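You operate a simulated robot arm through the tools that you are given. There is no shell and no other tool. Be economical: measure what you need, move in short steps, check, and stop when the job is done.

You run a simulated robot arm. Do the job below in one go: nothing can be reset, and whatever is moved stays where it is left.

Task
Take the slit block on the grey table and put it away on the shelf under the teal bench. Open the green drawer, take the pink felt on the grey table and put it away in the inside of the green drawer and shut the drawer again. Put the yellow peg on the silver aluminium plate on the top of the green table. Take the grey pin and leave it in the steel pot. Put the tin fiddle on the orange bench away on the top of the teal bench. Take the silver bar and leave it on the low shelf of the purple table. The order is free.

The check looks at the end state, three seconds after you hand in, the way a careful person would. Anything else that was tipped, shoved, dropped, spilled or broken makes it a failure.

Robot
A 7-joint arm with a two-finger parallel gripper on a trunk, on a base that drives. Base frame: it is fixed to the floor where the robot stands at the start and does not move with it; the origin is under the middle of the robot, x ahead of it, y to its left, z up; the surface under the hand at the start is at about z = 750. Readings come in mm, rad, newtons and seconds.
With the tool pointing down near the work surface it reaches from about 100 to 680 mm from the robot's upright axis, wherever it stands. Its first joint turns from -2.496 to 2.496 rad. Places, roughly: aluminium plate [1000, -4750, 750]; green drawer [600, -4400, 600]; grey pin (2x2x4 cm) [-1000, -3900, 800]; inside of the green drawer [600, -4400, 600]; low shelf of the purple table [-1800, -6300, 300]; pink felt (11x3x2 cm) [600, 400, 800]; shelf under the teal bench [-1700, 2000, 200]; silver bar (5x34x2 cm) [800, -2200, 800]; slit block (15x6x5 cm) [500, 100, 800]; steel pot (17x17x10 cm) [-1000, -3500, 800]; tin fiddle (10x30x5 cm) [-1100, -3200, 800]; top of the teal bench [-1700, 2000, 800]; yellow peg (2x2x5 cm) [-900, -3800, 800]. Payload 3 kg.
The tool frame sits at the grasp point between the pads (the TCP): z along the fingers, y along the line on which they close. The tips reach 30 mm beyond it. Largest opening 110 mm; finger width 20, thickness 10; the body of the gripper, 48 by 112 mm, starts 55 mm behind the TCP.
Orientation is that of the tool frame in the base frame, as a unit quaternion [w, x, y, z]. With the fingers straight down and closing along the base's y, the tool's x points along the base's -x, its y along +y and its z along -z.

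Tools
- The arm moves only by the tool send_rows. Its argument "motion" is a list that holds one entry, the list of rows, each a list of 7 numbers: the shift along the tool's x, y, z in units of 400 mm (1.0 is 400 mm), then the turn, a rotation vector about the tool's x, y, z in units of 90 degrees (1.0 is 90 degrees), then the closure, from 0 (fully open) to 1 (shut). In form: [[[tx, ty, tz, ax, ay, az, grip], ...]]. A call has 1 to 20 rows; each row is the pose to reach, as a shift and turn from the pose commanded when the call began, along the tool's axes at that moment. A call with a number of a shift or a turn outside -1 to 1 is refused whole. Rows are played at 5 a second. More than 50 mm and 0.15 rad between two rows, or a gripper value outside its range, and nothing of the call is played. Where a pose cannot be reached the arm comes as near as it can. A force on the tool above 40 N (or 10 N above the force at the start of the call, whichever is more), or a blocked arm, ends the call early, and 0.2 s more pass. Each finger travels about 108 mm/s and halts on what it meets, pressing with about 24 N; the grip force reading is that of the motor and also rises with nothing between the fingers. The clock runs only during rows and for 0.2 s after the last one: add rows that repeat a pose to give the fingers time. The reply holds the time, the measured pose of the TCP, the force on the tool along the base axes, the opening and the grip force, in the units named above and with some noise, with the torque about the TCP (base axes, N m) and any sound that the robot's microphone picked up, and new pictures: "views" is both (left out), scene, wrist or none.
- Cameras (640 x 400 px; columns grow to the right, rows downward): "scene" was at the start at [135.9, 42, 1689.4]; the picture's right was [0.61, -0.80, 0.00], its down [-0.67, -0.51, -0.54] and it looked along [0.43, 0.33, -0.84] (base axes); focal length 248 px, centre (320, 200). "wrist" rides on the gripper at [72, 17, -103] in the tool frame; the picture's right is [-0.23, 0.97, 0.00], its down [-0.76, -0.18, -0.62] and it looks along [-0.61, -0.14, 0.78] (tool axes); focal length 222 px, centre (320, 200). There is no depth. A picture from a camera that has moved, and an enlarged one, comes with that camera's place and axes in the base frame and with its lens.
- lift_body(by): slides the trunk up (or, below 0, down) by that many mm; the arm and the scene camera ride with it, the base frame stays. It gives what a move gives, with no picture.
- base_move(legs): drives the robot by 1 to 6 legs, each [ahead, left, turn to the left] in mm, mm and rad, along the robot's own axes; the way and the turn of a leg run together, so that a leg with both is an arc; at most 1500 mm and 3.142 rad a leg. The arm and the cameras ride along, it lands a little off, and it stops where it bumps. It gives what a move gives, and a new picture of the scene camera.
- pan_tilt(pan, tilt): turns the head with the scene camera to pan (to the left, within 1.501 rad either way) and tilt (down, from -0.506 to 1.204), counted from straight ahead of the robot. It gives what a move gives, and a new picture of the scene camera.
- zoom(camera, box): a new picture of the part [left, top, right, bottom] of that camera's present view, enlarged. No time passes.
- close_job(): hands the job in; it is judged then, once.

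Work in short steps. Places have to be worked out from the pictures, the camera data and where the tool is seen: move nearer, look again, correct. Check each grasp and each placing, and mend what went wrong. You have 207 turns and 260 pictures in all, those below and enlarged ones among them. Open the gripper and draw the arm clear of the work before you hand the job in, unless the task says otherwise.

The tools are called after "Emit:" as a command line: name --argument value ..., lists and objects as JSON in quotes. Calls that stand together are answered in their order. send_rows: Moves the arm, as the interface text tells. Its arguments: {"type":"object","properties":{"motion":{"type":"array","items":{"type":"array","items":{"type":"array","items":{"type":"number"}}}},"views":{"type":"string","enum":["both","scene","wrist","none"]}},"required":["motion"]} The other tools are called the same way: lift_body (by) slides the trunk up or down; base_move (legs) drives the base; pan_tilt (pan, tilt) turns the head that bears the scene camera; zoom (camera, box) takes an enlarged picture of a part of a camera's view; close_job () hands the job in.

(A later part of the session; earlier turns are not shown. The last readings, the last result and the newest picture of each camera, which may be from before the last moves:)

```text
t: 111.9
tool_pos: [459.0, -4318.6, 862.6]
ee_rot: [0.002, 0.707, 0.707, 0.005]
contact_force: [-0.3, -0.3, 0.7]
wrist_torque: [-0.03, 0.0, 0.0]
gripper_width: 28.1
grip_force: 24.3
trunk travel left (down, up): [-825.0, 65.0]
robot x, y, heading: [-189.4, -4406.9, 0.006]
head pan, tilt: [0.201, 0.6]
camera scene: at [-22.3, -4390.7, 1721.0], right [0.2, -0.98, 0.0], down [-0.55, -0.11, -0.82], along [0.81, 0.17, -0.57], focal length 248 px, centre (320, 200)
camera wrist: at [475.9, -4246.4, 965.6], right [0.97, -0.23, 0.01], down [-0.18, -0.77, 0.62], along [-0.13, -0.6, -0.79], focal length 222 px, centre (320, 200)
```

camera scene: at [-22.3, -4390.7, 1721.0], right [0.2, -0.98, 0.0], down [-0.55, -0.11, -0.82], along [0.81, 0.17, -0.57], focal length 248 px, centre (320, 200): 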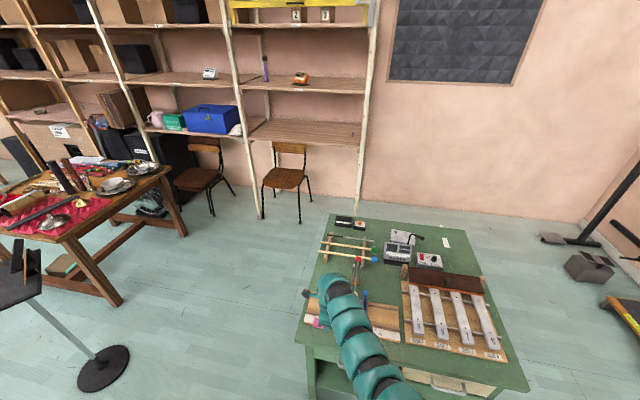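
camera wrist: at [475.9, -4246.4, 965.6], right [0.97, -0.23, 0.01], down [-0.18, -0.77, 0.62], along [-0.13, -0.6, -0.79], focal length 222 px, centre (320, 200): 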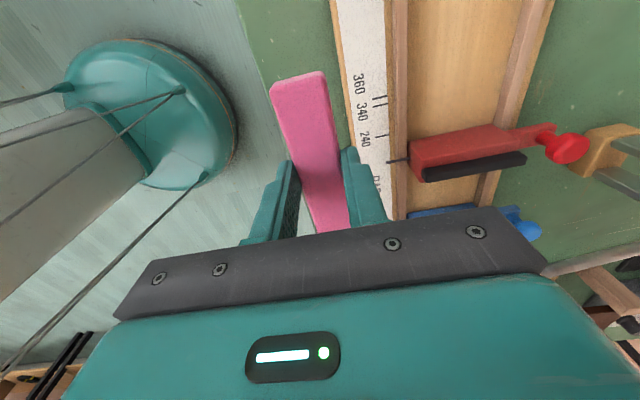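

Strip is x≈422–488 here; the felt sits about right (shift 4 mm back). I lower to the surface.

Emit:
send_rows --motion '[[[0, -0.01, 0.1, 0, 0, 0, 0.85], [0, -0.01, 0.17, 0, 0, 0, 0.85], [0, -0.01, 0.185, 0, 0, 0, 0.85], [0, -0.01, 0.19, 0, 0, 0, 0.85], [0, -0.01, 0.19, 0, 0, 0, 0.85]]]' --views "wrist"

```text
t: 113.1
tool_pos: [457.6, -4319.4, 789.7]
ee_rot: [0.004, 0.706, 0.708, 0.01]
contact_force: [8.2, 1.5, 35.8]
wrist_torque: [0.05, -0.05, 0.0]
gripper_width: 28.5
grip_force: 24.4
trunk travel left (down, up): [-825.0, 65.0]
robot x, y, heading: [-192.9, -4410.0, 0.005]
head pan, tilt: [0.201, 0.6]
camera wrist: at [471.8, -4247.5, 894.6], right [0.97, -0.22, 0.02], down [-0.19, -0.77, 0.61], along [-0.13, -0.6, -0.79], focal length 222 px, centre (320, 200)
```

wrist: 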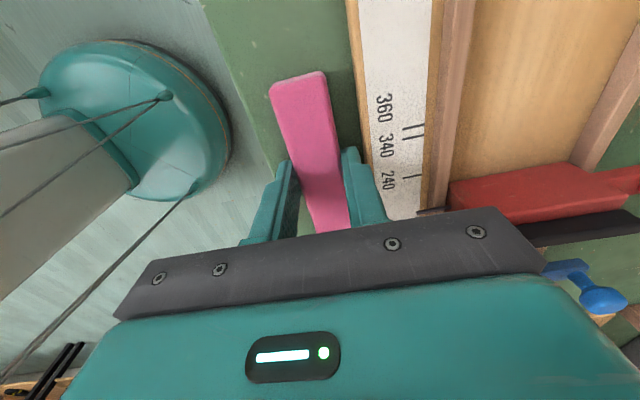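

Contact at 35 N: the felt is on the desk. I open slightly (to ~40 mm) and rise straight up.

Emit:
send_rows --motion '[[[0, 0, -0.008, 0, 0, 0, 0.75], [0, 0, -0.008, 0, 0, 0, 0.65], [0, 0, -0.008, 0, 0, 0, 0.65], [0, 0, -0.1, 0, 0, 0, 0.65], [0, 0, -0.2, 0, 0, 0, 0.65], [0, 0, -0.3, 0, 0, 0, 0.65]]]' --views "wrist"

```text
t: 114.5
tool_pos: [454.9, -4321.1, 906.0]
ee_rot: [0.002, 0.707, 0.707, 0.005]
contact_force: [-0.2, 0.1, 0.4]
wrist_torque: [-0.01, -0.02, -0.02]
gripper_width: 38.2
grip_force: 0.0
trunk travel left (down, up): [-825.0, 65.0]
robot x, y, heading: [-188.7, -4413.8, 0.002]
head pan, tilt: [0.201, 0.6]
camera wrist: at [470.4, -4248.7, 1010.2], right [0.97, -0.23, 0.01], down [-0.18, -0.76, 0.62], along [-0.13, -0.6, -0.79], focal length 222 px, centre (320, 200)
```

wrist: 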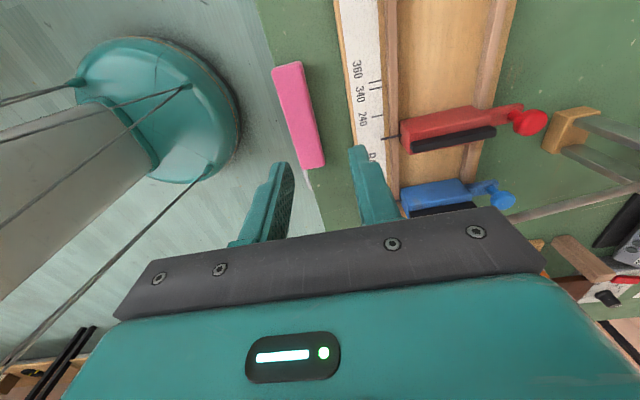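

Felt seems lying nearer the edge than expected; I zoom to check.

Emit:
zoom --camera "wrist" --box '[220, 0, 420, 200]'

```text
2.00 times, centred on (320, 100) of wrist
camera zoom: at [470.4, -4248.7, 1010.2], right [0.97, -0.23, 0.01], down [-0.18, -0.76, 0.62], along [-0.13, -0.6, -0.79], focal length 444 px, centre (320, 400)
```

zoom: 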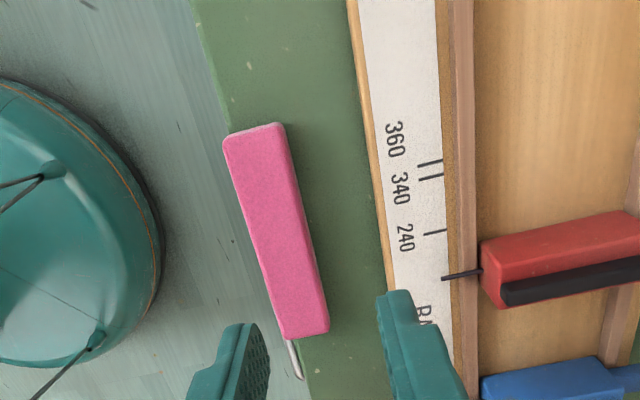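

Felt sits right at the edge. I regrasp it and move it inward.

Emit:
send_rows --motion '[[[0, -0.045, 0.0, 0, 0, 0, 0.5], [0, -0.045, 0.1, 0, 0, 0, 0.5], [0, -0.045, 0.2, 0, 0, 0, 0.5], [0, -0.045, 0.27, 0, 0, 0, 0.5], [0, -0.045, 0.296, 0, 0, 0, 0.5], [0, -0.045, 0.296, 0, 0, 0, 0.75], [0, -0.045, 0.296, 0, 0, 0, 0.85], [0, -0.045, 0.296, 0, 0, 0, 0.85], [0, -0.045, 0.296, 0, 0, 0, 0.85], [0, -0.045, 0.22, 0, 0, 0, 0.85]]]' --views "wrist"

```text
t: 116.7
tool_pos: [436.2, -4319.3, 817.6]
ee_rot: [0.002, 0.706, 0.708, 0.004]
contact_force: [-0.6, -0.2, -0.2]
wrist_torque: [0.03, 0.01, -0.01]
gripper_width: 28.5
grip_force: 23.8
trunk travel left (down, up): [-825.0, 65.0]
robot x, y, heading: [-189.1, -4408.4, 0.006]
head pan, tilt: [0.201, 0.6]
camera wrist: at [451.9, -4247.1, 921.1], right [0.97, -0.22, 0.01], down [-0.18, -0.76, 0.62], along [-0.13, -0.6, -0.79], focal length 222 px, centre (320, 200)
```

wrist: 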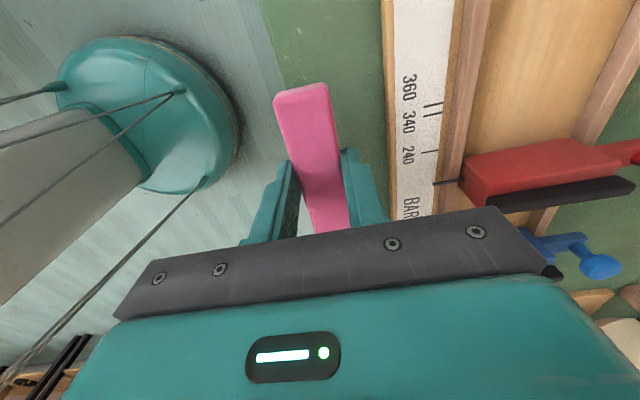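

Regrasped. I move it 21 mm inward, set it down gently, open a little and rise.

Emit:
send_rows --motion '[[[0, 0.053, 0, 0, 0, 0, 0.85], [0, 0.053, 0, 0, 0, 0, 0.85], [0, 0.053, 0.05, 0, 0, 0, 0.85], [0, 0.053, 0.072, 0, 0, 0, 0.85], [0, 0.053, 0.072, 0, 0, 0, 0.85], [0, 0.053, 0.072, 0, 0, 0, 0.7], [0, 0.053, 0.072, 0, 0, 0, 0.65], [0, 0.053, 0.072, 0, 0, 0, 0.65], [0, 0.053, 0.0, 0, 0, 0, 0.65], [0, 0.053, -0.1, 0, 0, 0, 0.65], [0, 0.053, -0.2, 0, 0, 0, 0.65]]]' --views "wrist"

```text
t: 119.1
tool_pos: [456.1, -4320.1, 900.2]
ee_rot: [0.003, 0.707, 0.707, 0.005]
contact_force: [-0.2, 0.2, 0.2]
wrist_torque: [0.0, -0.04, -0.01]
gripper_width: 38.7
grip_force: 0.0
trunk travel left (down, up): [-825.0, 65.0]
robot x, y, heading: [-192.3, -4409.0, 0.001]
head pan, tilt: [0.201, 0.6]
camera wrist: at [472.4, -4247.7, 1003.5], right [0.97, -0.22, 0.01], down [-0.18, -0.76, 0.62], along [-0.13, -0.6, -0.79], focal length 222 px, centre (320, 200)
```

wrist: 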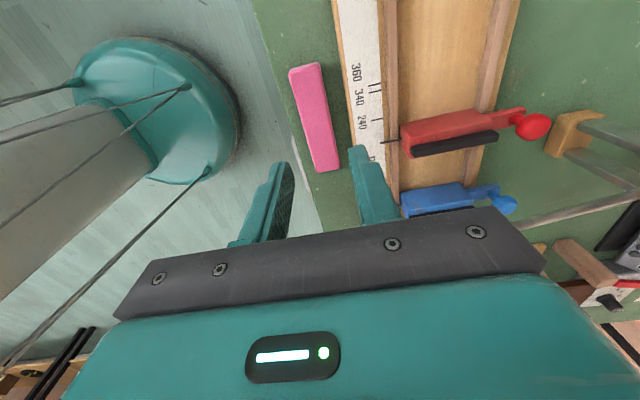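

Felt lies safely inside the edge. Now I retract and turn the tool horizontal, closing vertically, for the drawer handle.

Emit:
send_rows --motion '[[[-0.022, -0.058, 0, -0.091, 0, 0, 0.65], [-0.045, -0.116, 0, -0.182, 0, 0, 0.65], [-0.068, -0.174, 0, -0.273, 0, 0, 0.65], [-0.09, -0.232, 0, -0.364, 0, 0, 0.65], [-0.113, -0.29, 0.02, -0.455, 0, 0, 0.65], [-0.136, -0.348, 0.04, -0.546, 0, 0, 0.65], [-0.16, -0.406, 0.06, -0.637, 0, 0, 0.65], [-0.182, -0.464, 0.08, -0.728, 0, 0, 0.65], [-0.205, -0.522, 0.1, -0.819, 0, 0, 0.65], [-0.228, -0.58, 0.12, -0.91, 0, 0, 0.65], [-0.25, -0.64, 0.125, -1.0, 0, 0, 0.65], [-0.25, -0.64, 0.125, -1.0, 0, 0, 0.65]]]' --views "none"

Emit:
pan_tilt --pan 0.0 --tilt 0.85

```text
t: 121.9
tool_pos: [251.2, -4456.0, 869.4]
ee_rot: [0.541, 0.499, 0.457, 0.499]
contact_force: [0.2, 0.4, 0.0]
wrist_torque: [-0.01, -0.01, 0.01]
gripper_width: 38.7
grip_force: 0.0
trunk travel left (down, up): [-825.0, 65.0]
robot x, y, heading: [-190.3, -4409.0, 0.006]
head pan, tilt: [0.201, 0.6]
stopped in row 12: the arm was blocked; the commanded pose is now the measured one
```

```text
t: 122.7
tool_pos: [249.3, -4455.3, 866.9]
ee_rot: [0.542, 0.499, 0.458, 0.498]
contact_force: [0.5, 0.5, -0.3]
wrist_torque: [0.04, -0.05, -0.02]
gripper_width: 38.7
grip_force: 0.2
trunk travel left (down, up): [-825.0, 65.0]
robot x, y, heading: [-189.9, -4405.1, 0.005]
head pan, tilt: [0.0, 0.85]
camera scene: at [-31.4, -4408.4, 1700.0], right [0.0, -1.0, 0.0], down [-0.75, 0.0, -0.66], along [0.66, 0.0, -0.75], focal length 248 px, centre (320, 200)
```

scene: 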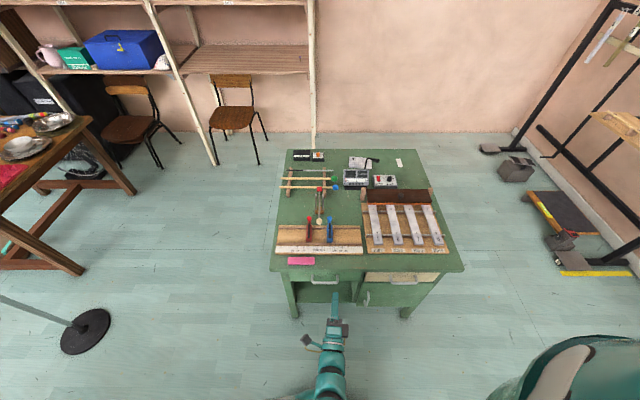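

The close-in pose was slightly out of reach; farther out should be fine. I zoom on the handle.

Emit:
zoom --camera "scene" --box '[260, 220, 420, 320]'

Emit:
zoom --camera "scene" --box '[330, 140, 430, 200]'

```text
4.00 times, centred on (340, 270) of scene
camera zoom: at [-31.4, -4408.4, 1700.0], right [0.0, -1.0, 0.0], down [-0.75, 0.0, -0.66], along [0.66, 0.0, -0.75], focal length 991 px, centre (240, -80)
```

zoom: 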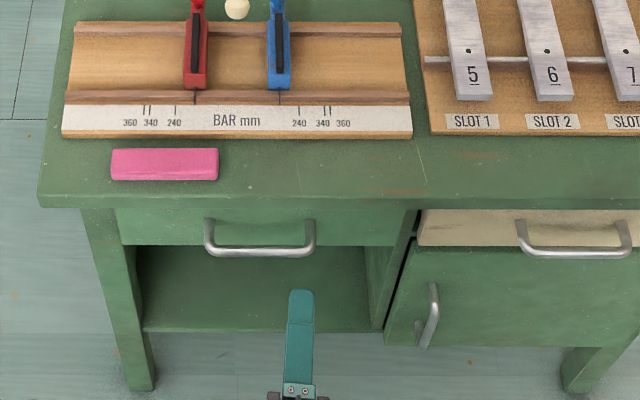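

```text
6.40 times, centred on (380, 170) of scene
camera zoom: at [-31.4, -4408.4, 1700.0], right [0.0, -1.0, 0.0], down [-0.75, 0.0, -0.66], along [0.66, 0.0, -0.75], focal length 1586 px, centre (-64, 392)
```

zoom: 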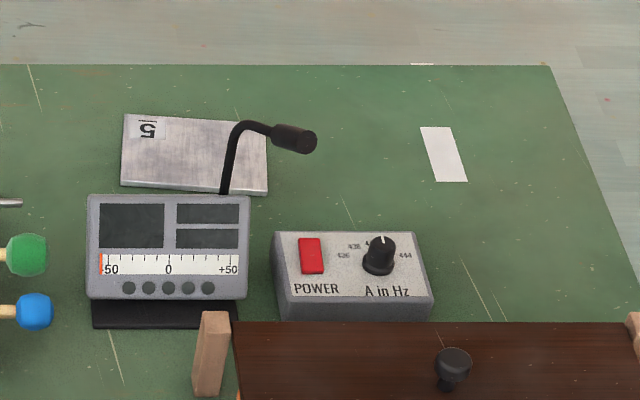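

The plate (silver, label 5) sits behind the tuner near (1086,−4644). For the drawer, I lower the trunk 190 mm so the hand is at handle height, and look with the wrist camera.

Emit:
lift_body --by -190

Emit:
send_rows --motion '[[[0, 0, 0, 0, 0, 0, 0.4], [0, 0, 0, 0, 0, 0, 0.4]]]' --views "both"

```text
t: 124.8
tool_pos: [254.1, -4457.6, 671.6]
ee_rot: [0.54, 0.505, 0.459, 0.492]
contact_force: [0.3, 0.7, 0.2]
wrist_torque: [-0.02, -0.01, 0.02]
gripper_width: 38.6
grip_force: 0.1
trunk travel left (down, up): [-635.0, 255.0]
robot x, y, heading: [-189.5, -4410.2, 0.007]
head pan, tilt: [0.0, 0.85]
```

```text
t: 125.4
tool_pos: [254.7, -4457.0, 671.9]
ee_rot: [0.54, 0.504, 0.459, 0.493]
contact_force: [1.2, -0.4, -0.5]
wrist_torque: [-0.01, -0.02, 0.0]
gripper_width: 65.9
grip_force: 0.0
trunk travel left (down, up): [-635.0, 255.0]
robot x, y, heading: [-189.1, -4407.9, 0.001]
head pan, tilt: [0.0, 0.85]
camera scene: at [-19.2, -4406.9, 1508.1], right [0.0, -1.0, 0.0], down [-0.76, 0.0, -0.65], along [0.65, 0.0, -0.76], focal length 248 px, centre (320, 200)
camera wrist: at [156.9, -4374.7, 681.3], right [-0.09, -0.22, 0.97], down [-0.68, -0.7, -0.22], along [0.73, -0.68, -0.09], focal length 222 px, centre (320, 200)
```

scene: 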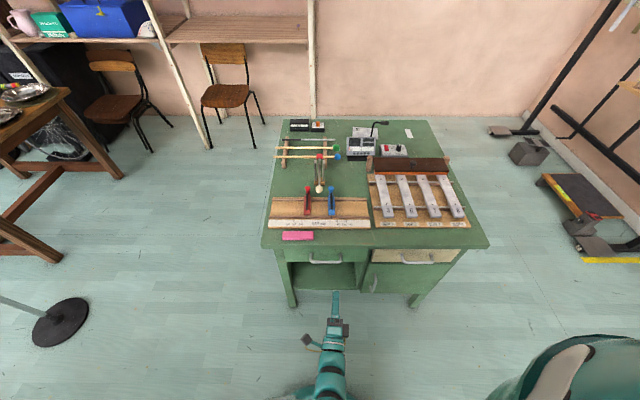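
wrist: 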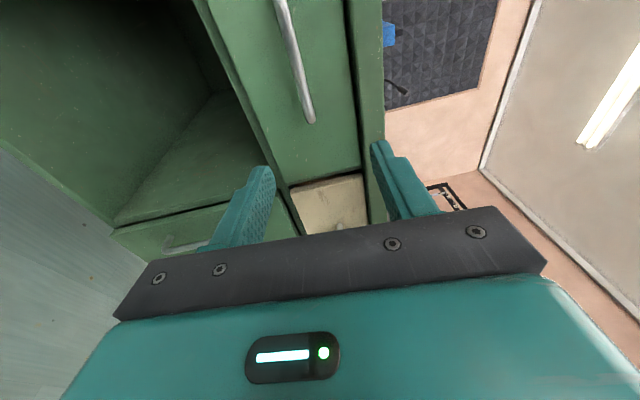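

Combining both views, the handle bar is at about x=403, y −4373..−4489, z=668. I approach to x=340 with orientation corrected and look again.

Emit:
send_rows --motion '[[[0.028, -0.008, 0.068, 0.015, 0.02, 0, 0.4], [0.056, -0.016, 0.136, 0.03, 0.04, 0, 0.4], [0.0845, -0.025, 0.204, 0.045, 0.0586, 0, 0.4], [0.0845, -0.025, 0.204, 0.045, 0.0586, 0, 0.4]]]' --views "both"

Emit:
zoom --camera "scene" --box '[270, 230, 390, 320]'

```text
t: 126.4
tool_pos: [331.5, -4426.6, 671.5]
ee_rot: [0.498, 0.494, 0.503, 0.504]
contact_force: [0.1, -0.4, 0.9]
wrist_torque: [-0.02, -0.03, 0.03]
gripper_width: 65.9
grip_force: 0.0
trunk travel left (down, up): [-635.0, 255.0]
robot x, y, heading: [-190.8, -4410.9, -0.001]
head pan, tilt: [0.0, 0.85]
camera scene: at [-31.5, -4408.4, 1510.2], right [0.0, -1.0, 0.0], down [-0.75, 0.0, -0.66], along [0.66, 0.0, -0.75], focal length 248 px, centre (320, 200)
camera wrist: at [226.8, -4355.0, 687.6], right [0.0, -0.22, 0.97], down [-0.61, -0.77, -0.18], along [0.79, -0.6, -0.14], focal length 222 px, centre (320, 200)
```

scene: 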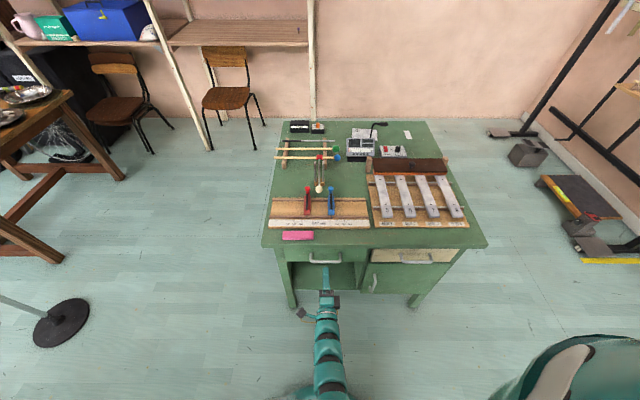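
wrist: 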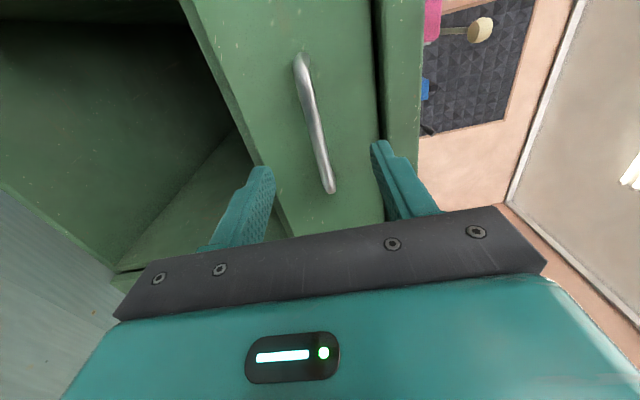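

```text
4.44 times, centred on (330, 275) of scene
camera zoom: at [-31.5, -4408.4, 1510.2], right [0.0, -1.0, 0.0], down [-0.75, 0.0, -0.66], along [0.66, 0.0, -0.75], focal length 1101 px, centre (276, -133)
```

zoom: 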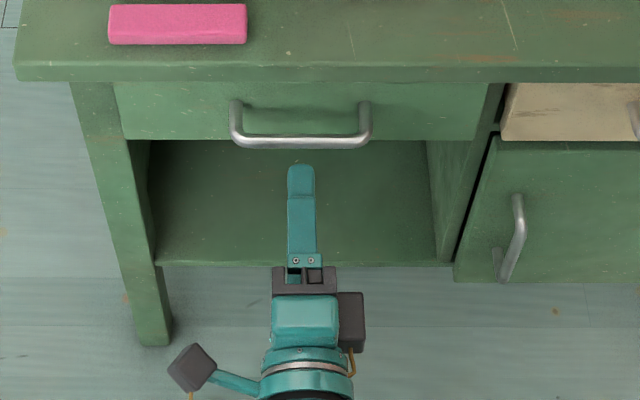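

Both views agree: bar at (403, −4427, 670), and the hand is level with it. I go forward 57 mm and close on the bar.

Emit:
send_rows --motion '[[[0, 0, 0.08, 0, 0, 0, 0.4], [0, 0, 0.142, 0, 0, 0, 0.4], [0, 0, 0.142, 0, 0, 0, 0.7], [0, 0, 0.142, 0, 0, 0, 1], [0, 0, 0.142, 0, 0, 0, 1], [0, 0, 0.142, 0, 0, 0, 1], [0, 0, 0.142, 0, 0, 0, 1]]]' --views "wrist"

```text
t: 128.0
tool_pos: [389.2, -4426.6, 669.7]
ee_rot: [0.498, 0.495, 0.502, 0.504]
contact_force: [-1.1, -2.9, -15.2]
wrist_torque: [0.1, 0.2, -0.18]
gripper_width: 11.3
grip_force: 45.4
trunk travel left (down, up): [-635.0, 255.0]
robot x, y, heading: [-189.8, -4408.5, 0.005]
head pan, tilt: [0.0, 0.85]
camera wrist: at [284.9, -4355.4, 686.3], right [0.0, -0.23, 0.97], down [-0.61, -0.77, -0.18], along [0.79, -0.6, -0.14], focal length 222 px, centre (320, 200)
```

wrist: 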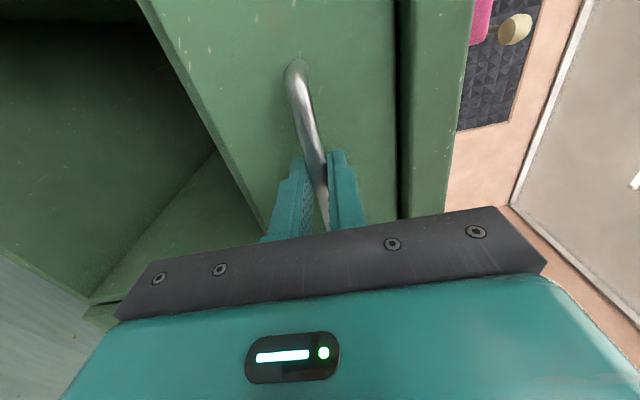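

The bar is gripped (11 mm). I pull the drawer out with the arm 130 mm.

Emit:
send_rows --motion '[[[0, -0.004, -0.04, 0, 0, 0, 1], [0, -0.004, -0.09, 0, 0, 0, 1], [0, -0.004, -0.14, 0, 0, 0, 1], [0, -0.004, -0.19, 0, 0, 0, 1], [0, -0.004, -0.24, 0, 0, 0, 1], [0, -0.004, -0.29, 0, 0, 0, 1], [0, -0.004, -0.325, 0, 0, 0, 1]]]' --views "scene"

```text
t: 129.6
tool_pos: [262.3, -4426.4, 670.3]
ee_rot: [0.499, 0.495, 0.503, 0.504]
contact_force: [0.2, -1.8, -8.2]
wrist_torque: [0.19, 0.14, 0.53]
gripper_width: 11.7
grip_force: 45.0
trunk travel left (down, up): [-635.0, 255.0]
robot x, y, heading: [-191.1, -4408.7, 0.008]
head pan, tilt: [0.0, 0.85]
camera scene: at [-25.5, -4406.9, 1509.4], right [0.0, -1.0, 0.0], down [-0.75, 0.0, -0.66], along [0.66, 0.0, -0.75], focal length 248 px, centre (320, 200)
```

scene: 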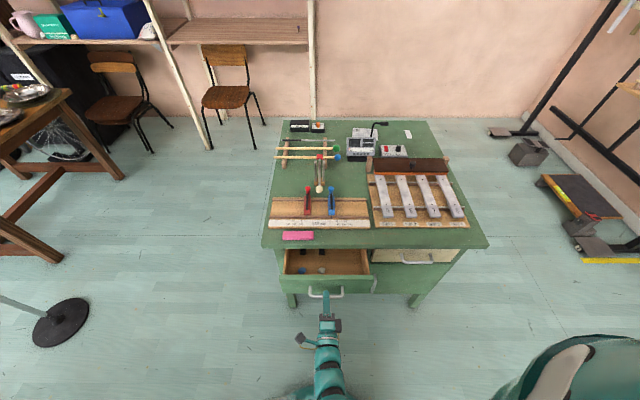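

Drawer open 127 mm. I back the base 80 mm to open it further.

Emit:
base_move --legs '[[-80, 0, 0]]'

Emit:
zoom --camera "scene" --box '[260, 230, 400, 320]'

```text
t: 130.6
tool_pos: [180.2, -4427.6, 670.5]
ee_rot: [0.499, 0.495, 0.503, 0.504]
contact_force: [-0.5, 13.2, 12.2]
wrist_torque: [0.21, -0.15, 0.19]
gripper_width: 11.7
grip_force: 45.6
trunk travel left (down, up): [-635.0, 255.0]
robot x, y, heading: [-273.8, -4407.4, 0.001]
head pan, tilt: [0.0, 0.85]
camera scene: at [-106.7, -4407.5, 1509.8], right [0.0, -1.0, 0.0], down [-0.75, 0.0, -0.66], along [0.66, 0.0, -0.75], focal length 248 px, centre (320, 200)
```

scene: 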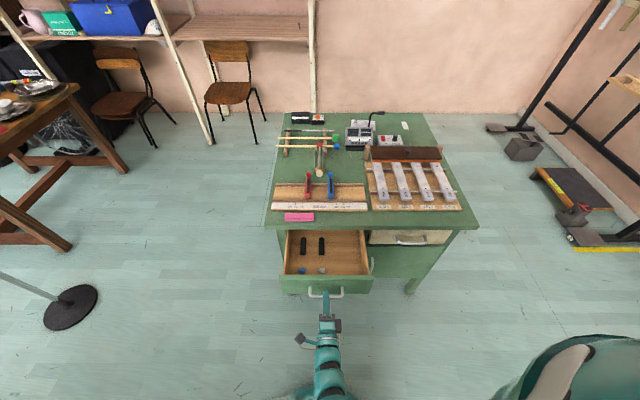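

```text
4.44 times, centred on (330, 275) of scene
camera zoom: at [-106.7, -4407.5, 1509.8], right [0.0, -1.0, 0.0], down [-0.75, 0.0, -0.66], along [0.66, 0.0, -0.75], focal length 1101 px, centre (276, -133)
```

zoom: 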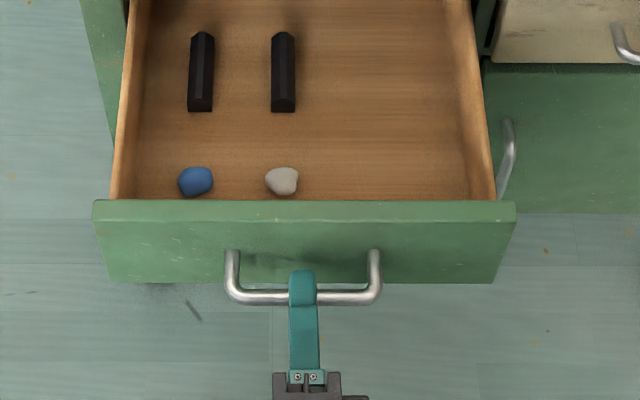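

Drawer open ~210 mm with free space on the right. I open the fingers, then drive back to leave the handle.

Emit:
send_rows --motion '[[[0, 0, 0, 0, 0, 0, 0.7], [0, 0, 0, 0, 0, 0, 0.4], [0, 0, 0, 0, 0, 0, 0.4]]]' --views "none"

Emit:
base_move --legs '[[-90, 0, 0]]'

Emit:
lift_body --by 190

```text
t: 131.4
tool_pos: [180.5, -4426.3, 670.2]
ee_rot: [0.499, 0.494, 0.502, 0.505]
contact_force: [-0.4, 0.2, 0.2]
wrist_torque: [-0.03, -0.02, -0.01]
gripper_width: 66.1
grip_force: 0.0
trunk travel left (down, up): [-635.0, 255.0]
robot x, y, heading: [-267.8, -4409.6, 0.003]
head pan, tilt: [0.0, 0.85]
```

```text
t: 132.5
tool_pos: [91.7, -4427.0, 668.8]
ee_rot: [0.5, 0.494, 0.502, 0.504]
contact_force: [0.2, -0.5, 0.2]
wrist_torque: [0.0, -0.03, 0.02]
gripper_width: 66.2
grip_force: 0.1
trunk travel left (down, up): [-635.0, 255.0]
robot x, y, heading: [-359.0, -4409.1, 0.004]
head pan, tilt: [0.0, 0.85]
camera scene: at [-195.6, -4408.2, 1509.4], right [0.0, -1.0, 0.0], down [-0.75, 0.0, -0.66], along [0.66, 0.0, -0.75], focal length 248 px, centre (320, 200)
```

scene: 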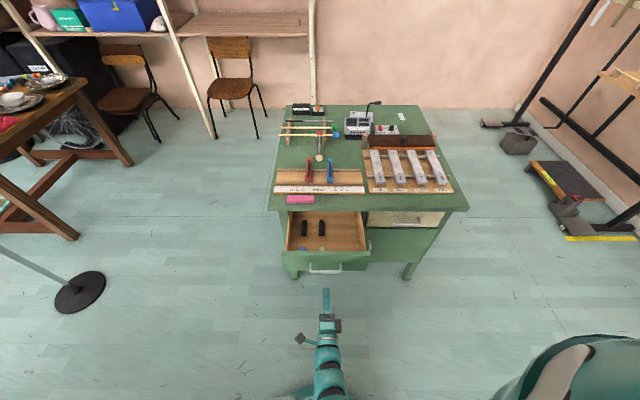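

```text
t: 134.6
tool_pos: [88.6, -4428.3, 862.7]
ee_rot: [0.501, 0.493, 0.501, 0.504]
contact_force: [0.7, 0.2, -1.4]
wrist_torque: [-0.02, -0.03, 0.0]
gripper_width: 65.7
grip_force: 0.2
trunk travel left (down, up): [-825.0, 65.0]
robot x, y, heading: [-361.2, -4407.5, 0.005]
head pan, tilt: [0.0, 0.85]
```

Now turn the tool back down and raise it, then drive forward again.

Emit:
send_rows --motion '[[[0.023, 0.02, 0.023, 0.091, 0, 0, 0.5], [0.046, 0.04, 0.046, 0.182, 0, 0, 0.5], [0.068, 0.06, 0.068, 0.273, 0, 0, 0.5], [0.09, 0.08, 0.09, 0.364, 0, 0, 0.5], [0.114, 0.1, 0.114, 0.455, 0, 0, 0.5], [0.137, 0.12, 0.137, 0.546, 0, 0, 0.5], [0.16, 0.14, 0.16, 0.637, 0, 0, 0.5], [0.182, 0.15, 0.182, 0.728, 0, 0, 0.5], [0.205, 0.15, 0.205, 0.819, 0, 0, 0.5], [0.228, 0.15, 0.228, 0.91, 0, 0, 0.5], [0.25, 0.15, 0.25, 1.0, 0, 0, 0.5], [0.25, 0.15, 0.25, 1.0, 0, 0, 0.5]]]' --views "none"

Emit:
base_move --legs '[[175, 0, 0]]'

```text
t: 137.2
tool_pos: [186.7, -4326.3, 921.6]
ee_rot: [0.006, 0.703, 0.711, 0.002]
contact_force: [-0.4, 0.5, 0.0]
wrist_torque: [-0.04, -0.02, 0.0]
gripper_width: 55.2
grip_force: 0.1
out of reach, approached as far as the arm can: row 4
trunk travel left (down, up): [-825.0, 65.0]
robot x, y, heading: [-361.7, -4409.2, 0.007]
head pan, tilt: [0.0, 0.85]
```

```text
t: 138.7
tool_pos: [362.3, -4325.1, 921.3]
ee_rot: [0.005, 0.702, 0.712, 0.003]
contact_force: [0.5, 0.4, 0.5]
wrist_torque: [0.02, 0.04, 0.03]
gripper_width: 55.0
grip_force: 0.1
trunk travel left (down, up): [-825.0, 65.0]
robot x, y, heading: [-186.2, -4410.0, 0.01]
head pan, tilt: [0.0, 0.85]
camera scene: at [-26.2, -4407.9, 1700.1], right [0.01, -1.0, 0.0], down [-0.75, 0.0, -0.66], along [0.66, 0.0, -0.75], focal length 248 px, centre (320, 200)
```

scene: 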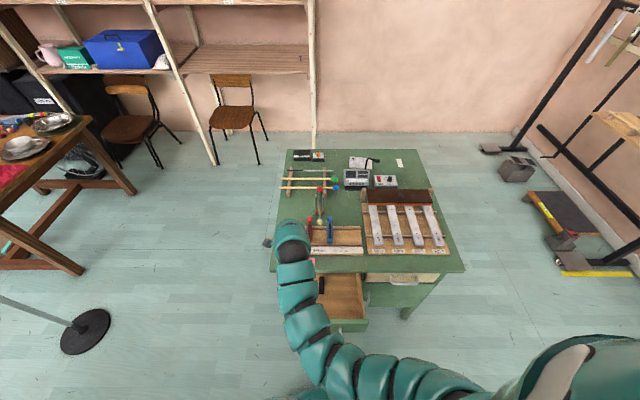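

Hover over the felt at (452,−4322) at z≈880 and check.

Emit:
send_rows --motion '[[[0, 0.075, 0.03, 0, 0, 0, 0.5], [0.005, 0.15, 0.06, 0, 0, 0, 0.5], [0.008, 0.225, 0.1, 0, 0, 0, 0.5], [0.008, 0.225, 0.1, 0, 0, 0, 0.5]]]' --views "wrist"

```text
t: 139.7
tool_pos: [451.9, -4321.3, 884.9]
ee_rot: [0.005, 0.702, 0.712, 0.003]
contact_force: [0.0, -0.4, 0.3]
wrist_torque: [0.0, 0.0, 0.01]
gripper_width: 55.1
grip_force: 0.1
trunk travel left (down, up): [-825.0, 65.0]
robot x, y, heading: [-186.5, -4409.2, 0.005]
head pan, tilt: [0.0, 0.85]
camera wrist: at [466.4, -4247.1, 987.2], right [0.98, -0.21, 0.01], down [-0.17, -0.76, 0.62], along [-0.12, -0.61, -0.78], focal length 222 px, centre (320, 200)
```

wrist: 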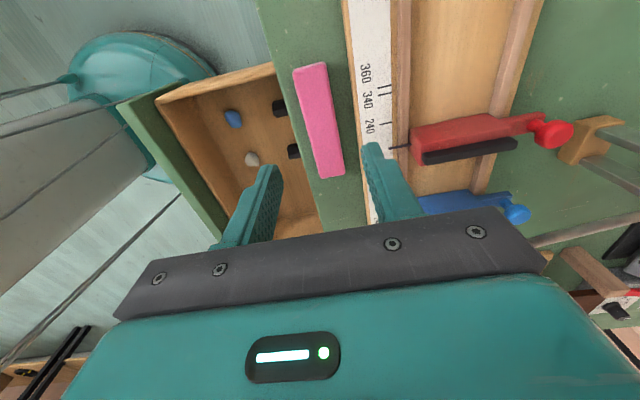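

Felt is under the hand. Descend, grip, lift.

Emit:
send_rows --motion '[[[-0.014, 0.006, 0.1, 0, 0, 0, 0.5], [-0.014, 0.006, 0.2, 0, 0, 0, 0.5], [-0.014, 0.006, 0.244, 0, 0, 0, 0.5], [-0.014, 0.006, 0.244, 0, 0, 0, 0.7], [-0.014, 0.006, 0.244, 0, 0, 0, 0.85], [-0.014, 0.006, 0.244, 0, 0, 0, 0.85], [-0.014, 0.006, 0.244, 0, 0, 0, 0.85], [-0.014, 0.006, 0.15, 0, 0, 0, 0.85], [-0.014, 0.006, 0.05, 0, 0, 0, 0.85], [-0.014, 0.006, 0.0, 0, 0, 0, 0.85]]]' --views "none"

```text
t: 140.5
tool_pos: [459.7, -4327.5, 800.6]
ee_rot: [0.009, 0.703, 0.711, 0.008]
contact_force: [-17.2, -9.4, 45.1]
wrist_torque: [0.03, -0.66, 0.02]
gripper_width: 46.3
grip_force: 0.1
trunk travel left (down, up): [-825.0, 65.0]
robot x, y, heading: [-184.5, -4410.7, 0.003]
head pan, tilt: [0.0, 0.85]
stopped in row 3: the force on the tool passed its limit at 49 N (the readings are from after the stop); the commanded pose is now the measured one
```

A fingertip landed on the ruler board (opening too wide). I rise, narrow to ~40 mm, and look.

Emit:
send_rows --motion '[[[0, 0, -0.06, 0, 0, 0, 0.63], [0, -0.012, -0.12, 0, 0, 0, 0.63], [0, -0.012, -0.12, 0, 0, 0, 0.63]]]' --views "wrist"

```text
t: 141.3
tool_pos: [454.8, -4326.7, 845.0]
ee_rot: [0.007, 0.702, 0.712, 0.006]
contact_force: [-0.5, -0.9, -0.2]
wrist_torque: [-0.03, -0.01, 0.01]
gripper_width: 40.8
grip_force: 0.0
trunk travel left (down, up): [-825.0, 65.0]
robot x, y, heading: [-188.6, -4406.0, 0.01]
head pan, tilt: [0.0, 0.85]
camera wrist: at [468.8, -4253.4, 948.2], right [0.98, -0.21, 0.02], down [-0.18, -0.76, 0.62], along [-0.12, -0.61, -0.78], focal length 222 px, centre (320, 200)
```

wrist: 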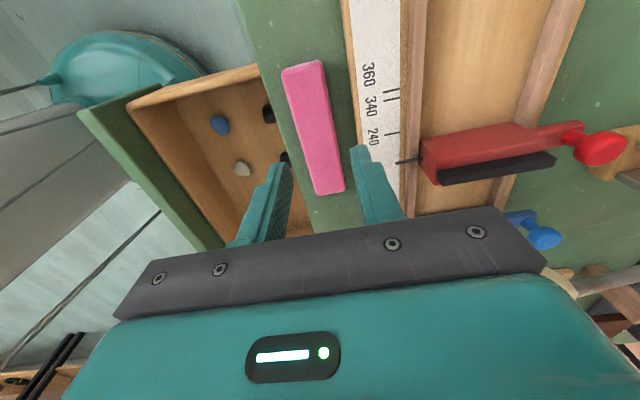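

Align at x≈452 with 41 mm opening, and descend again.

Emit:
send_rows --motion '[[[0, -0.007, 0.07, 0, 0, 0, 0.63], [0, -0.007, 0.12, 0, 0, 0, 0.63], [0, -0.007, 0.142, 0, 0, 0, 0.63], [0, -0.007, 0.142, 0, 0, 0, 0.75], [0, -0.007, 0.142, 0, 0, 0, 0.85], [0, -0.007, 0.142, 0, 0, 0, 0.85], [0, -0.007, 0.142, 0, 0, 0, 0.85], [0, -0.007, 0.05, 0, 0, 0, 0.85], [0, -0.007, -0.05, 0, 0, 0, 0.85], [0, -0.007, -0.1, 0, 0, 0, 0.85]]]' --views "wrist"

```text
t: 142.4
tool_pos: [452.2, -4325.4, 791.0]
ee_rot: [0.007, 0.702, 0.712, 0.006]
contact_force: [-8.6, -1.1, 16.2]
wrist_torque: [-0.09, 0.65, 0.06]
gripper_width: 29.0
grip_force: 12.7
trunk travel left (down, up): [-825.0, 65.0]
robot x, y, heading: [-186.1, -4410.1, 0.003]
head pan, tilt: [0.0, 0.85]
stopped in row 5: the force on the tool passed its limit at 50 N (the readings are from after the stop); the commanded pose is now the measured one
camera wrist: at [464.4, -4252.4, 893.9], right [0.98, -0.21, 0.02], down [-0.18, -0.76, 0.62], along [-0.12, -0.61, -0.78], focal length 222 px, centre (320, 200)
```

wrist: 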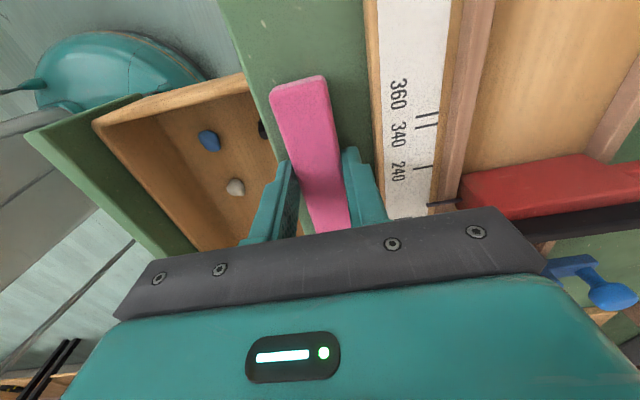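

It stopped while closing, touching the desk, but the felt is between the pads (29 mm). I tighten and lift.

Emit:
send_rows --motion '[[[0, 0, -0.003, 0, 0, 0, 0.85], [0, 0, -0.003, 0, 0, 0, 0.85], [0, 0, -0.003, 0, 0, 0, 0.85], [0, 0, -0.1, 0, 0, 0, 0.85], [0, 0, -0.2, 0, 0, 0, 0.85], [0, 0, -0.3, 0, 0, 0, 0.85]]]' --views "wrist"

```text
t: 143.8
tool_pos: [447.2, -4324.9, 909.9]
ee_rot: [0.006, 0.702, 0.712, 0.004]
contact_force: [-0.7, 0.0, 0.0]
wrist_torque: [0.02, -0.02, 0.02]
gripper_width: 28.3
grip_force: 23.9
trunk travel left (down, up): [-825.0, 65.0]
robot x, y, heading: [-187.3, -4410.2, 0.007]
head pan, tilt: [0.0, 0.85]
camera wrist: at [462.6, -4251.8, 1013.2], right [0.98, -0.21, 0.01], down [-0.18, -0.76, 0.62], along [-0.12, -0.61, -0.78], focal length 222 px, centre (320, 200)
```

wrist: 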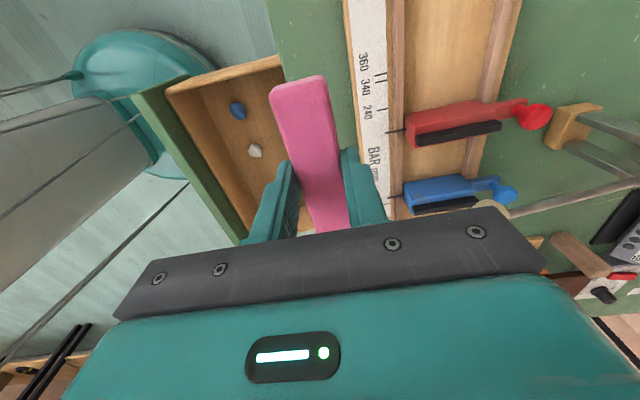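

Felt held. I carry it over the drawer's free right part, turning it back 90°.

Emit:
send_rows --motion '[[[-0.041, -0.028, 0, 0, 0, -0.091, 0.85], [-0.082, -0.056, 0, 0, 0, -0.182, 0.85], [-0.123, -0.083, 0, 0, 0, -0.273, 0.85], [-0.164, -0.111, 0, 0, 0, -0.364, 0.85], [-0.205, -0.139, 0, 0, 0, -0.455, 0.85], [-0.246, -0.166, 0, 0, 0, -0.546, 0.85], [-0.286, -0.194, 0, 0, 0, -0.637, 0.85], [-0.327, -0.222, 0, 0, 0, -0.728, 0.85], [-0.368, -0.25, 0, 0, 0, -0.819, 0.85], [-0.41, -0.277, 0, 0, 0, -0.91, 0.85], [-0.45, -0.305, 0.0, 0, 0, -1.0, 0.85], [-0.45, -0.305, 0.1, 0, 0, -1.0, 0.85]]]' --views "both"

```text
t: 146.4
tool_pos: [330.0, -4505.5, 864.6]
ee_rot: [0.008, -0.007, 1.0, -0.001]
contact_force: [-0.8, -0.6, 0.3]
wrist_torque: [-0.02, -0.04, -0.04]
gripper_width: 28.5
grip_force: 24.3
trunk travel left (down, up): [-825.0, 65.0]
robot x, y, heading: [-188.6, -4411.5, -0.003]
head pan, tilt: [0.0, 0.85]
camera scene: at [-27.6, -4408.7, 1700.2], right [0.0, -1.0, 0.0], down [-0.75, 0.0, -0.66], along [0.66, 0.0, -0.75], focal length 248 px, centre (320, 200)
camera wrist: at [256.3, -4490.4, 966.8], right [0.21, 0.98, 0.0], down [0.76, -0.17, 0.63], along [0.62, -0.13, -0.77], focal length 222 px, centre (320, 200)
```

scene: 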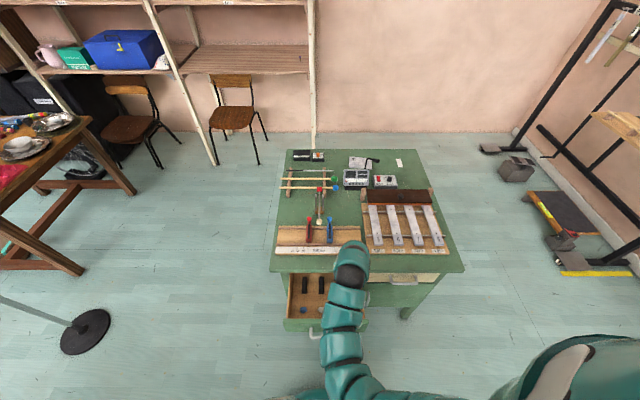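
wrist: 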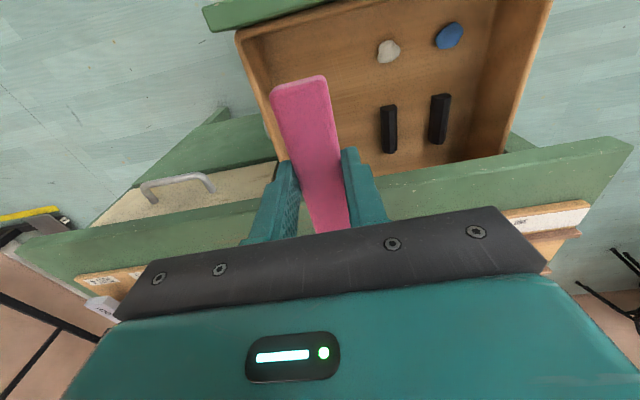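

Felt is above the free floor area. I lower into the drawer.

Emit:
send_rows --motion '[[[-0.01, 0, 0.1, 0, 0, 0, 0.85], [-0.01, 0, 0.2, 0, 0, 0, 0.85], [-0.01, 0, 0.3, 0, 0, 0, 0.85], [-0.01, 0, 0.38, 0, 0, 0, 0.85], [-0.01, 0, 0.42, 0, 0, 0, 0.85], [-0.01, 0, 0.435, 0, 0, 0, 0.85]]]' --views "wrist"

```text
t: 147.8
tool_pos: [337.5, -4506.5, 691.2]
ee_rot: [0.007, -0.008, 1.0, 0.0]
contact_force: [-0.1, 0.6, 0.7]
wrist_torque: [0.01, 0.01, 0.0]
gripper_width: 28.6
grip_force: 24.3
trunk travel left (down, up): [-825.0, 65.0]
robot x, y, heading: [-186.2, -4403.8, 0.003]
head pan, tilt: [0.0, 0.85]
camera wrist: at [262.4, -4490.3, 793.3], right [0.21, 0.98, 0.0], down [0.76, -0.17, 0.63], along [0.62, -0.13, -0.77], focal length 222 px, centre (320, 200)
```

wrist: 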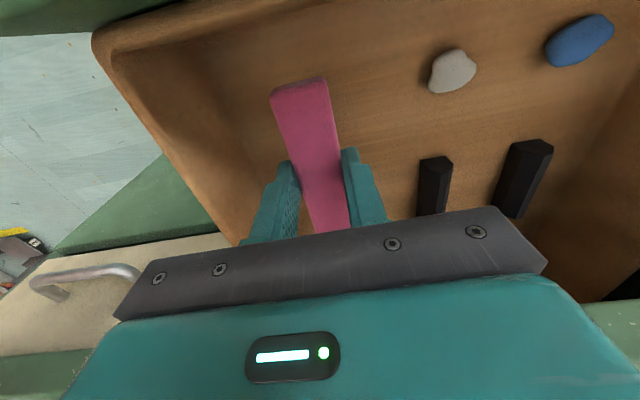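

Inside the drawer, walls clear. I continue down in small steps to contact.

Emit:
send_rows --motion '[[[0, 0, 0.015, 0, 0, 0, 0.85], [0, 0, 0.03, 0, 0, 0, 0.85], [0, 0, 0.04, 0, 0, 0, 0.85], [0, 0, 0.05, 0, 0, 0, 0.85], [0, 0, 0.06, 0, 0, 0, 0.85]]]' --views "wrist"

```text
t: 149.0
tool_pos: [338.7, -4509.1, 666.7]
ee_rot: [0.008, -0.007, 1.0, -0.001]
contact_force: [0.4, 0.5, -0.5]
wrist_torque: [0.0, 0.03, 0.01]
gripper_width: 28.5
grip_force: 23.7
trunk travel left (down, up): [-825.0, 65.0]
robot x, y, heading: [-186.7, -4407.5, 0.006]
head pan, tilt: [0.0, 0.85]
camera wrist: at [263.7, -4491.3, 770.1], right [0.21, 0.98, 0.0], down [0.75, -0.17, 0.64], along [0.62, -0.13, -0.77], focal length 222 px, centre (320, 200)
```

wrist: 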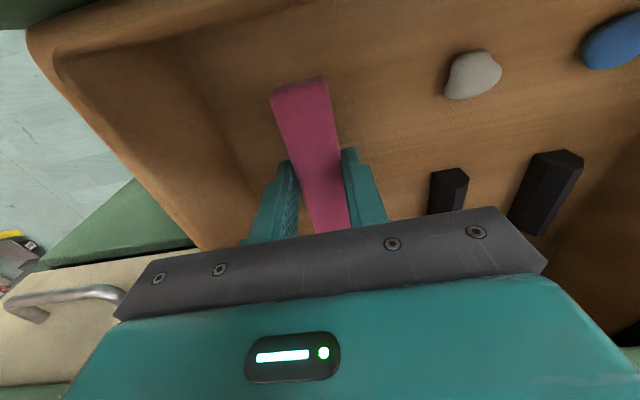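

No contact yet; continue down.

Emit:
send_rows --motion '[[[0, 0, 0.01, 0, 0, 0, 0.85], [0, 0, 0.02, 0, 0, 0, 0.85], [0, 0, 0.03, 0, 0, 0, 0.85], [0, 0, 0.04, 0, 0, 0, 0.85], [0, 0, 0.05, 0, 0, 0, 0.85], [0, 0, 0.06, 0, 0, 0, 0.85], [0, 0, 0.07, 0, 0, 0, 0.85]]]' --views "wrist"

```text
t: 150.7
tool_pos: [346.3, -4508.0, 645.9]
ee_rot: [0.013, -0.006, 1.0, -0.001]
contact_force: [1.5, -1.2, 30.2]
wrist_torque: [0.28, 0.75, 0.24]
gripper_width: 28.6
grip_force: 24.6
trunk travel left (down, up): [-825.0, 65.0]
robot x, y, heading: [-181.1, -4406.9, 0.004]
head pan, tilt: [0.0, 0.85]
stopped in row 7: the force on the tool passed its limit at 45 N (the readings are from after the stop); the commanded pose is now the measured one
camera wrist: at [270.1, -4491.4, 747.4], right [0.21, 0.98, 0.0], down [0.75, -0.17, 0.64], along [0.63, -0.13, -0.76], focal length 222 px, centre (320, 200)
```

wrist: 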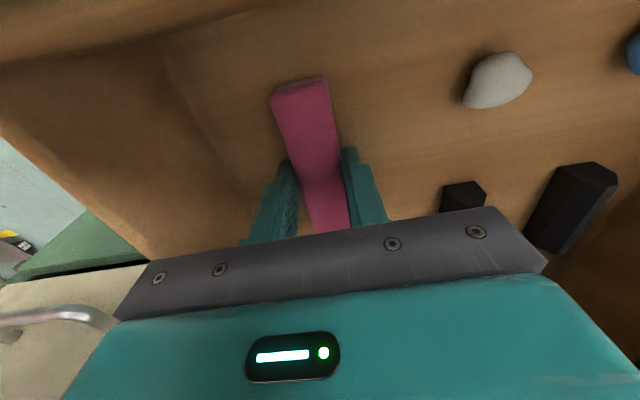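

On the drawer floor. Release with a small opening and rise.

Emit:
send_rows --motion '[[[0, 0, -0.004, 0, 0, 0, 0.7], [0, 0, -0.004, 0, 0, 0, 0.55], [0, 0, -0.004, 0, 0, 0, 0.55], [0.02, 0, -0.1, 0, 0, 0, 0.55], [0.02, 0, -0.2, 0, 0, 0, 0.55], [0.02, 0, -0.3, 0, 0, 0, 0.55], [0.02, 0, -0.4, 0, 0, 0, 0.55], [0.02, 0, -0.5, 0, 0, 0, 0.55], [0.02, 0, -0.6, 0, 0, 0, 0.55]]]' --views "wrist"

```text
t: 152.7
tool_pos: [330.2, -4506.5, 883.0]
ee_rot: [0.01, -0.008, 1.0, 0.001]
contact_force: [-0.5, 0.9, 0.1]
wrist_torque: [0.03, 0.02, 0.0]
gripper_width: 49.5
grip_force: 0.1
trunk travel left (down, up): [-825.0, 65.0]
robot x, y, heading: [-184.2, -4406.3, 0.005]
head pan, tilt: [0.0, 0.85]
camera wrist: at [255.4, -4490.3, 985.3], right [0.21, 0.98, 0.0], down [0.75, -0.17, 0.64], along [0.62, -0.13, -0.77], focal length 222 px, centre (320, 200)
```

wrist: 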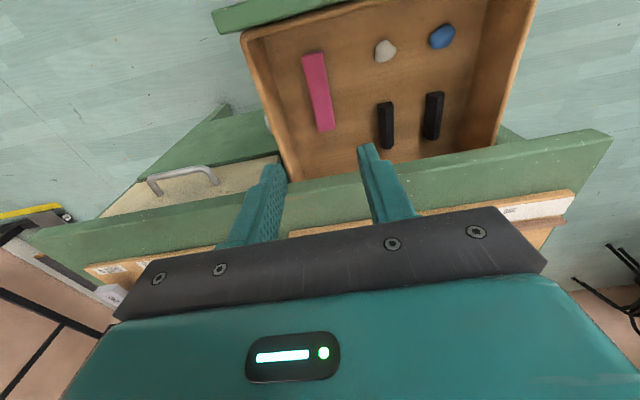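

Felt lies in the drawer. I close the fingers, go behind the handle and prepare to push the drawer shut.

Emit:
send_rows --motion '[[[0.1, 0.04, 0, 0, 0, 0, 1], [0.2, 0.08, 0, 0, 0, 0, 1], [0.3, 0.12, 0, 0, 0, 0, 1], [0.4, 0.16, 0, 0, 0, 0, 1], [0.475, 0.19, 0, 0, 0, 0, 1], [0.475, 0.19, 0.1, 0, 0, 0, 1], [0.475, 0.19, 0.2, 0, 0, 0, 1], [0.475, 0.19, 0.3, 0, 0, 0, 1], [0.475, 0.19, 0.4, 0, 0, 0, 1], [0.475, 0.19, 0.495, 0, 0, 0, 1], [0.475, 0.19, 0.495, 0, 0, 0, 1]]]' --views "both"

```text
t: 155.1
tool_pos: [142.1, -4435.2, 682.4]
ee_rot: [0.012, -0.007, 1.0, 0.0]
contact_force: [0.4, 0.4, 0.1]
wrist_torque: [0.0, 0.02, 0.01]
gripper_width: 0.0
grip_force: 24.1
trunk travel left (down, up): [-825.0, 65.0]
robot x, y, heading: [-187.3, -4410.7, 0.003]
head pan, tilt: [0.0, 0.85]
camera scene: at [-28.7, -4408.1, 1700.3], right [0.0, -1.0, 0.0], down [-0.75, 0.0, -0.66], along [0.66, 0.0, -0.75], focal length 248 px, centre (320, 200)
camera wrist: at [66.7, -4419.1, 783.7], right [0.21, 0.98, 0.0], down [0.75, -0.17, 0.64], along [0.63, -0.13, -0.77], focal length 222 px, centre (320, 200)
```

scene: 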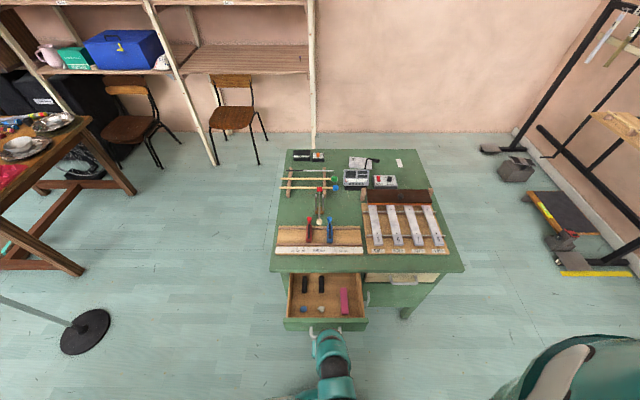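
wrist: 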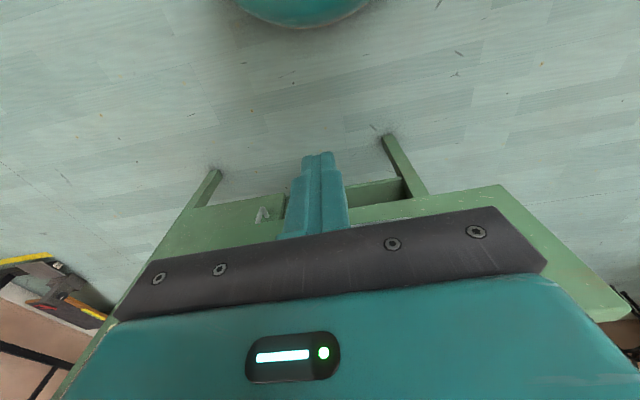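

Push forward on the bar until the drawer is shut.

Emit:
send_rows --motion '[[[-0.05, 0, 0, 0, 0, 0, 1], [-0.1, 0, 0, 0, 0, 0, 1], [-0.15, 0, 0, 0, 0, 0, 1], [-0.2, 0, 0, 0, 0, 0, 1], [-0.25, 0, 0, 0, 0, 0, 1], [-0.3, 0, 0, 0, 0, 0, 1], [-0.35, 0, 0, 0, 0, 0, 1], [-0.4, 0, 0, 0, 0, 0, 1], [-0.45, 0, 0, 0, 0, 0, 1], [-0.5, 0, 0, 0, 0, 0, 1], [-0.54, 0, 0, 0, 0, 0, 1], [-0.57, 0, 0, 0, 0, 0, 1], [-0.59, 0, 0, 0, 0, 0, 1], [-0.6, 0, 0, 0, 0, 0, 1], [-0.61, 0, 0, 0, 0, 0, 1], [-0.62, 0, 0, 0, 0, 0, 1]]]' --views "scene"

```text
t: 158.3
tool_pos: [377.3, -4430.7, 683.1]
ee_rot: [0.001, -0.008, 1.0, -0.001]
contact_force: [-14.6, 1.2, 0.5]
wrist_torque: [-0.08, -0.95, -0.23]
gripper_width: 0.0
grip_force: 24.3
trunk travel left (down, up): [-825.0, 65.0]
robot x, y, heading: [-188.5, -4407.4, 0.006]
head pan, tilt: [0.0, 0.85]
stopped in row 16: the force on the tool passed its limit at 46 N (the readings are from after the stop); the commanded pose is now the measured one
camera scene: at [-29.9, -4408.3, 1700.5], right [0.0, -1.0, 0.0], down [-0.75, 0.0, -0.66], along [0.66, 0.0, -0.75], focal length 248 px, centre (320, 200)
```

scene: 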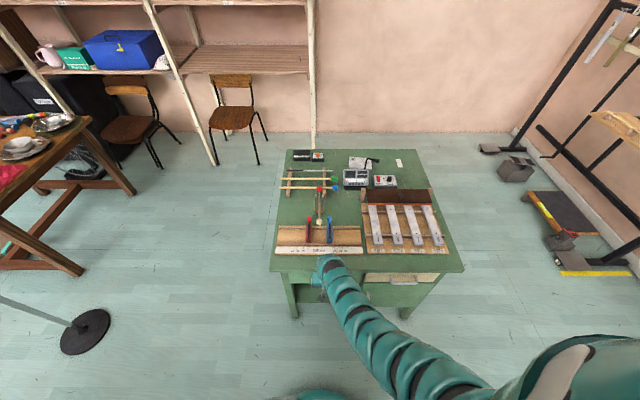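

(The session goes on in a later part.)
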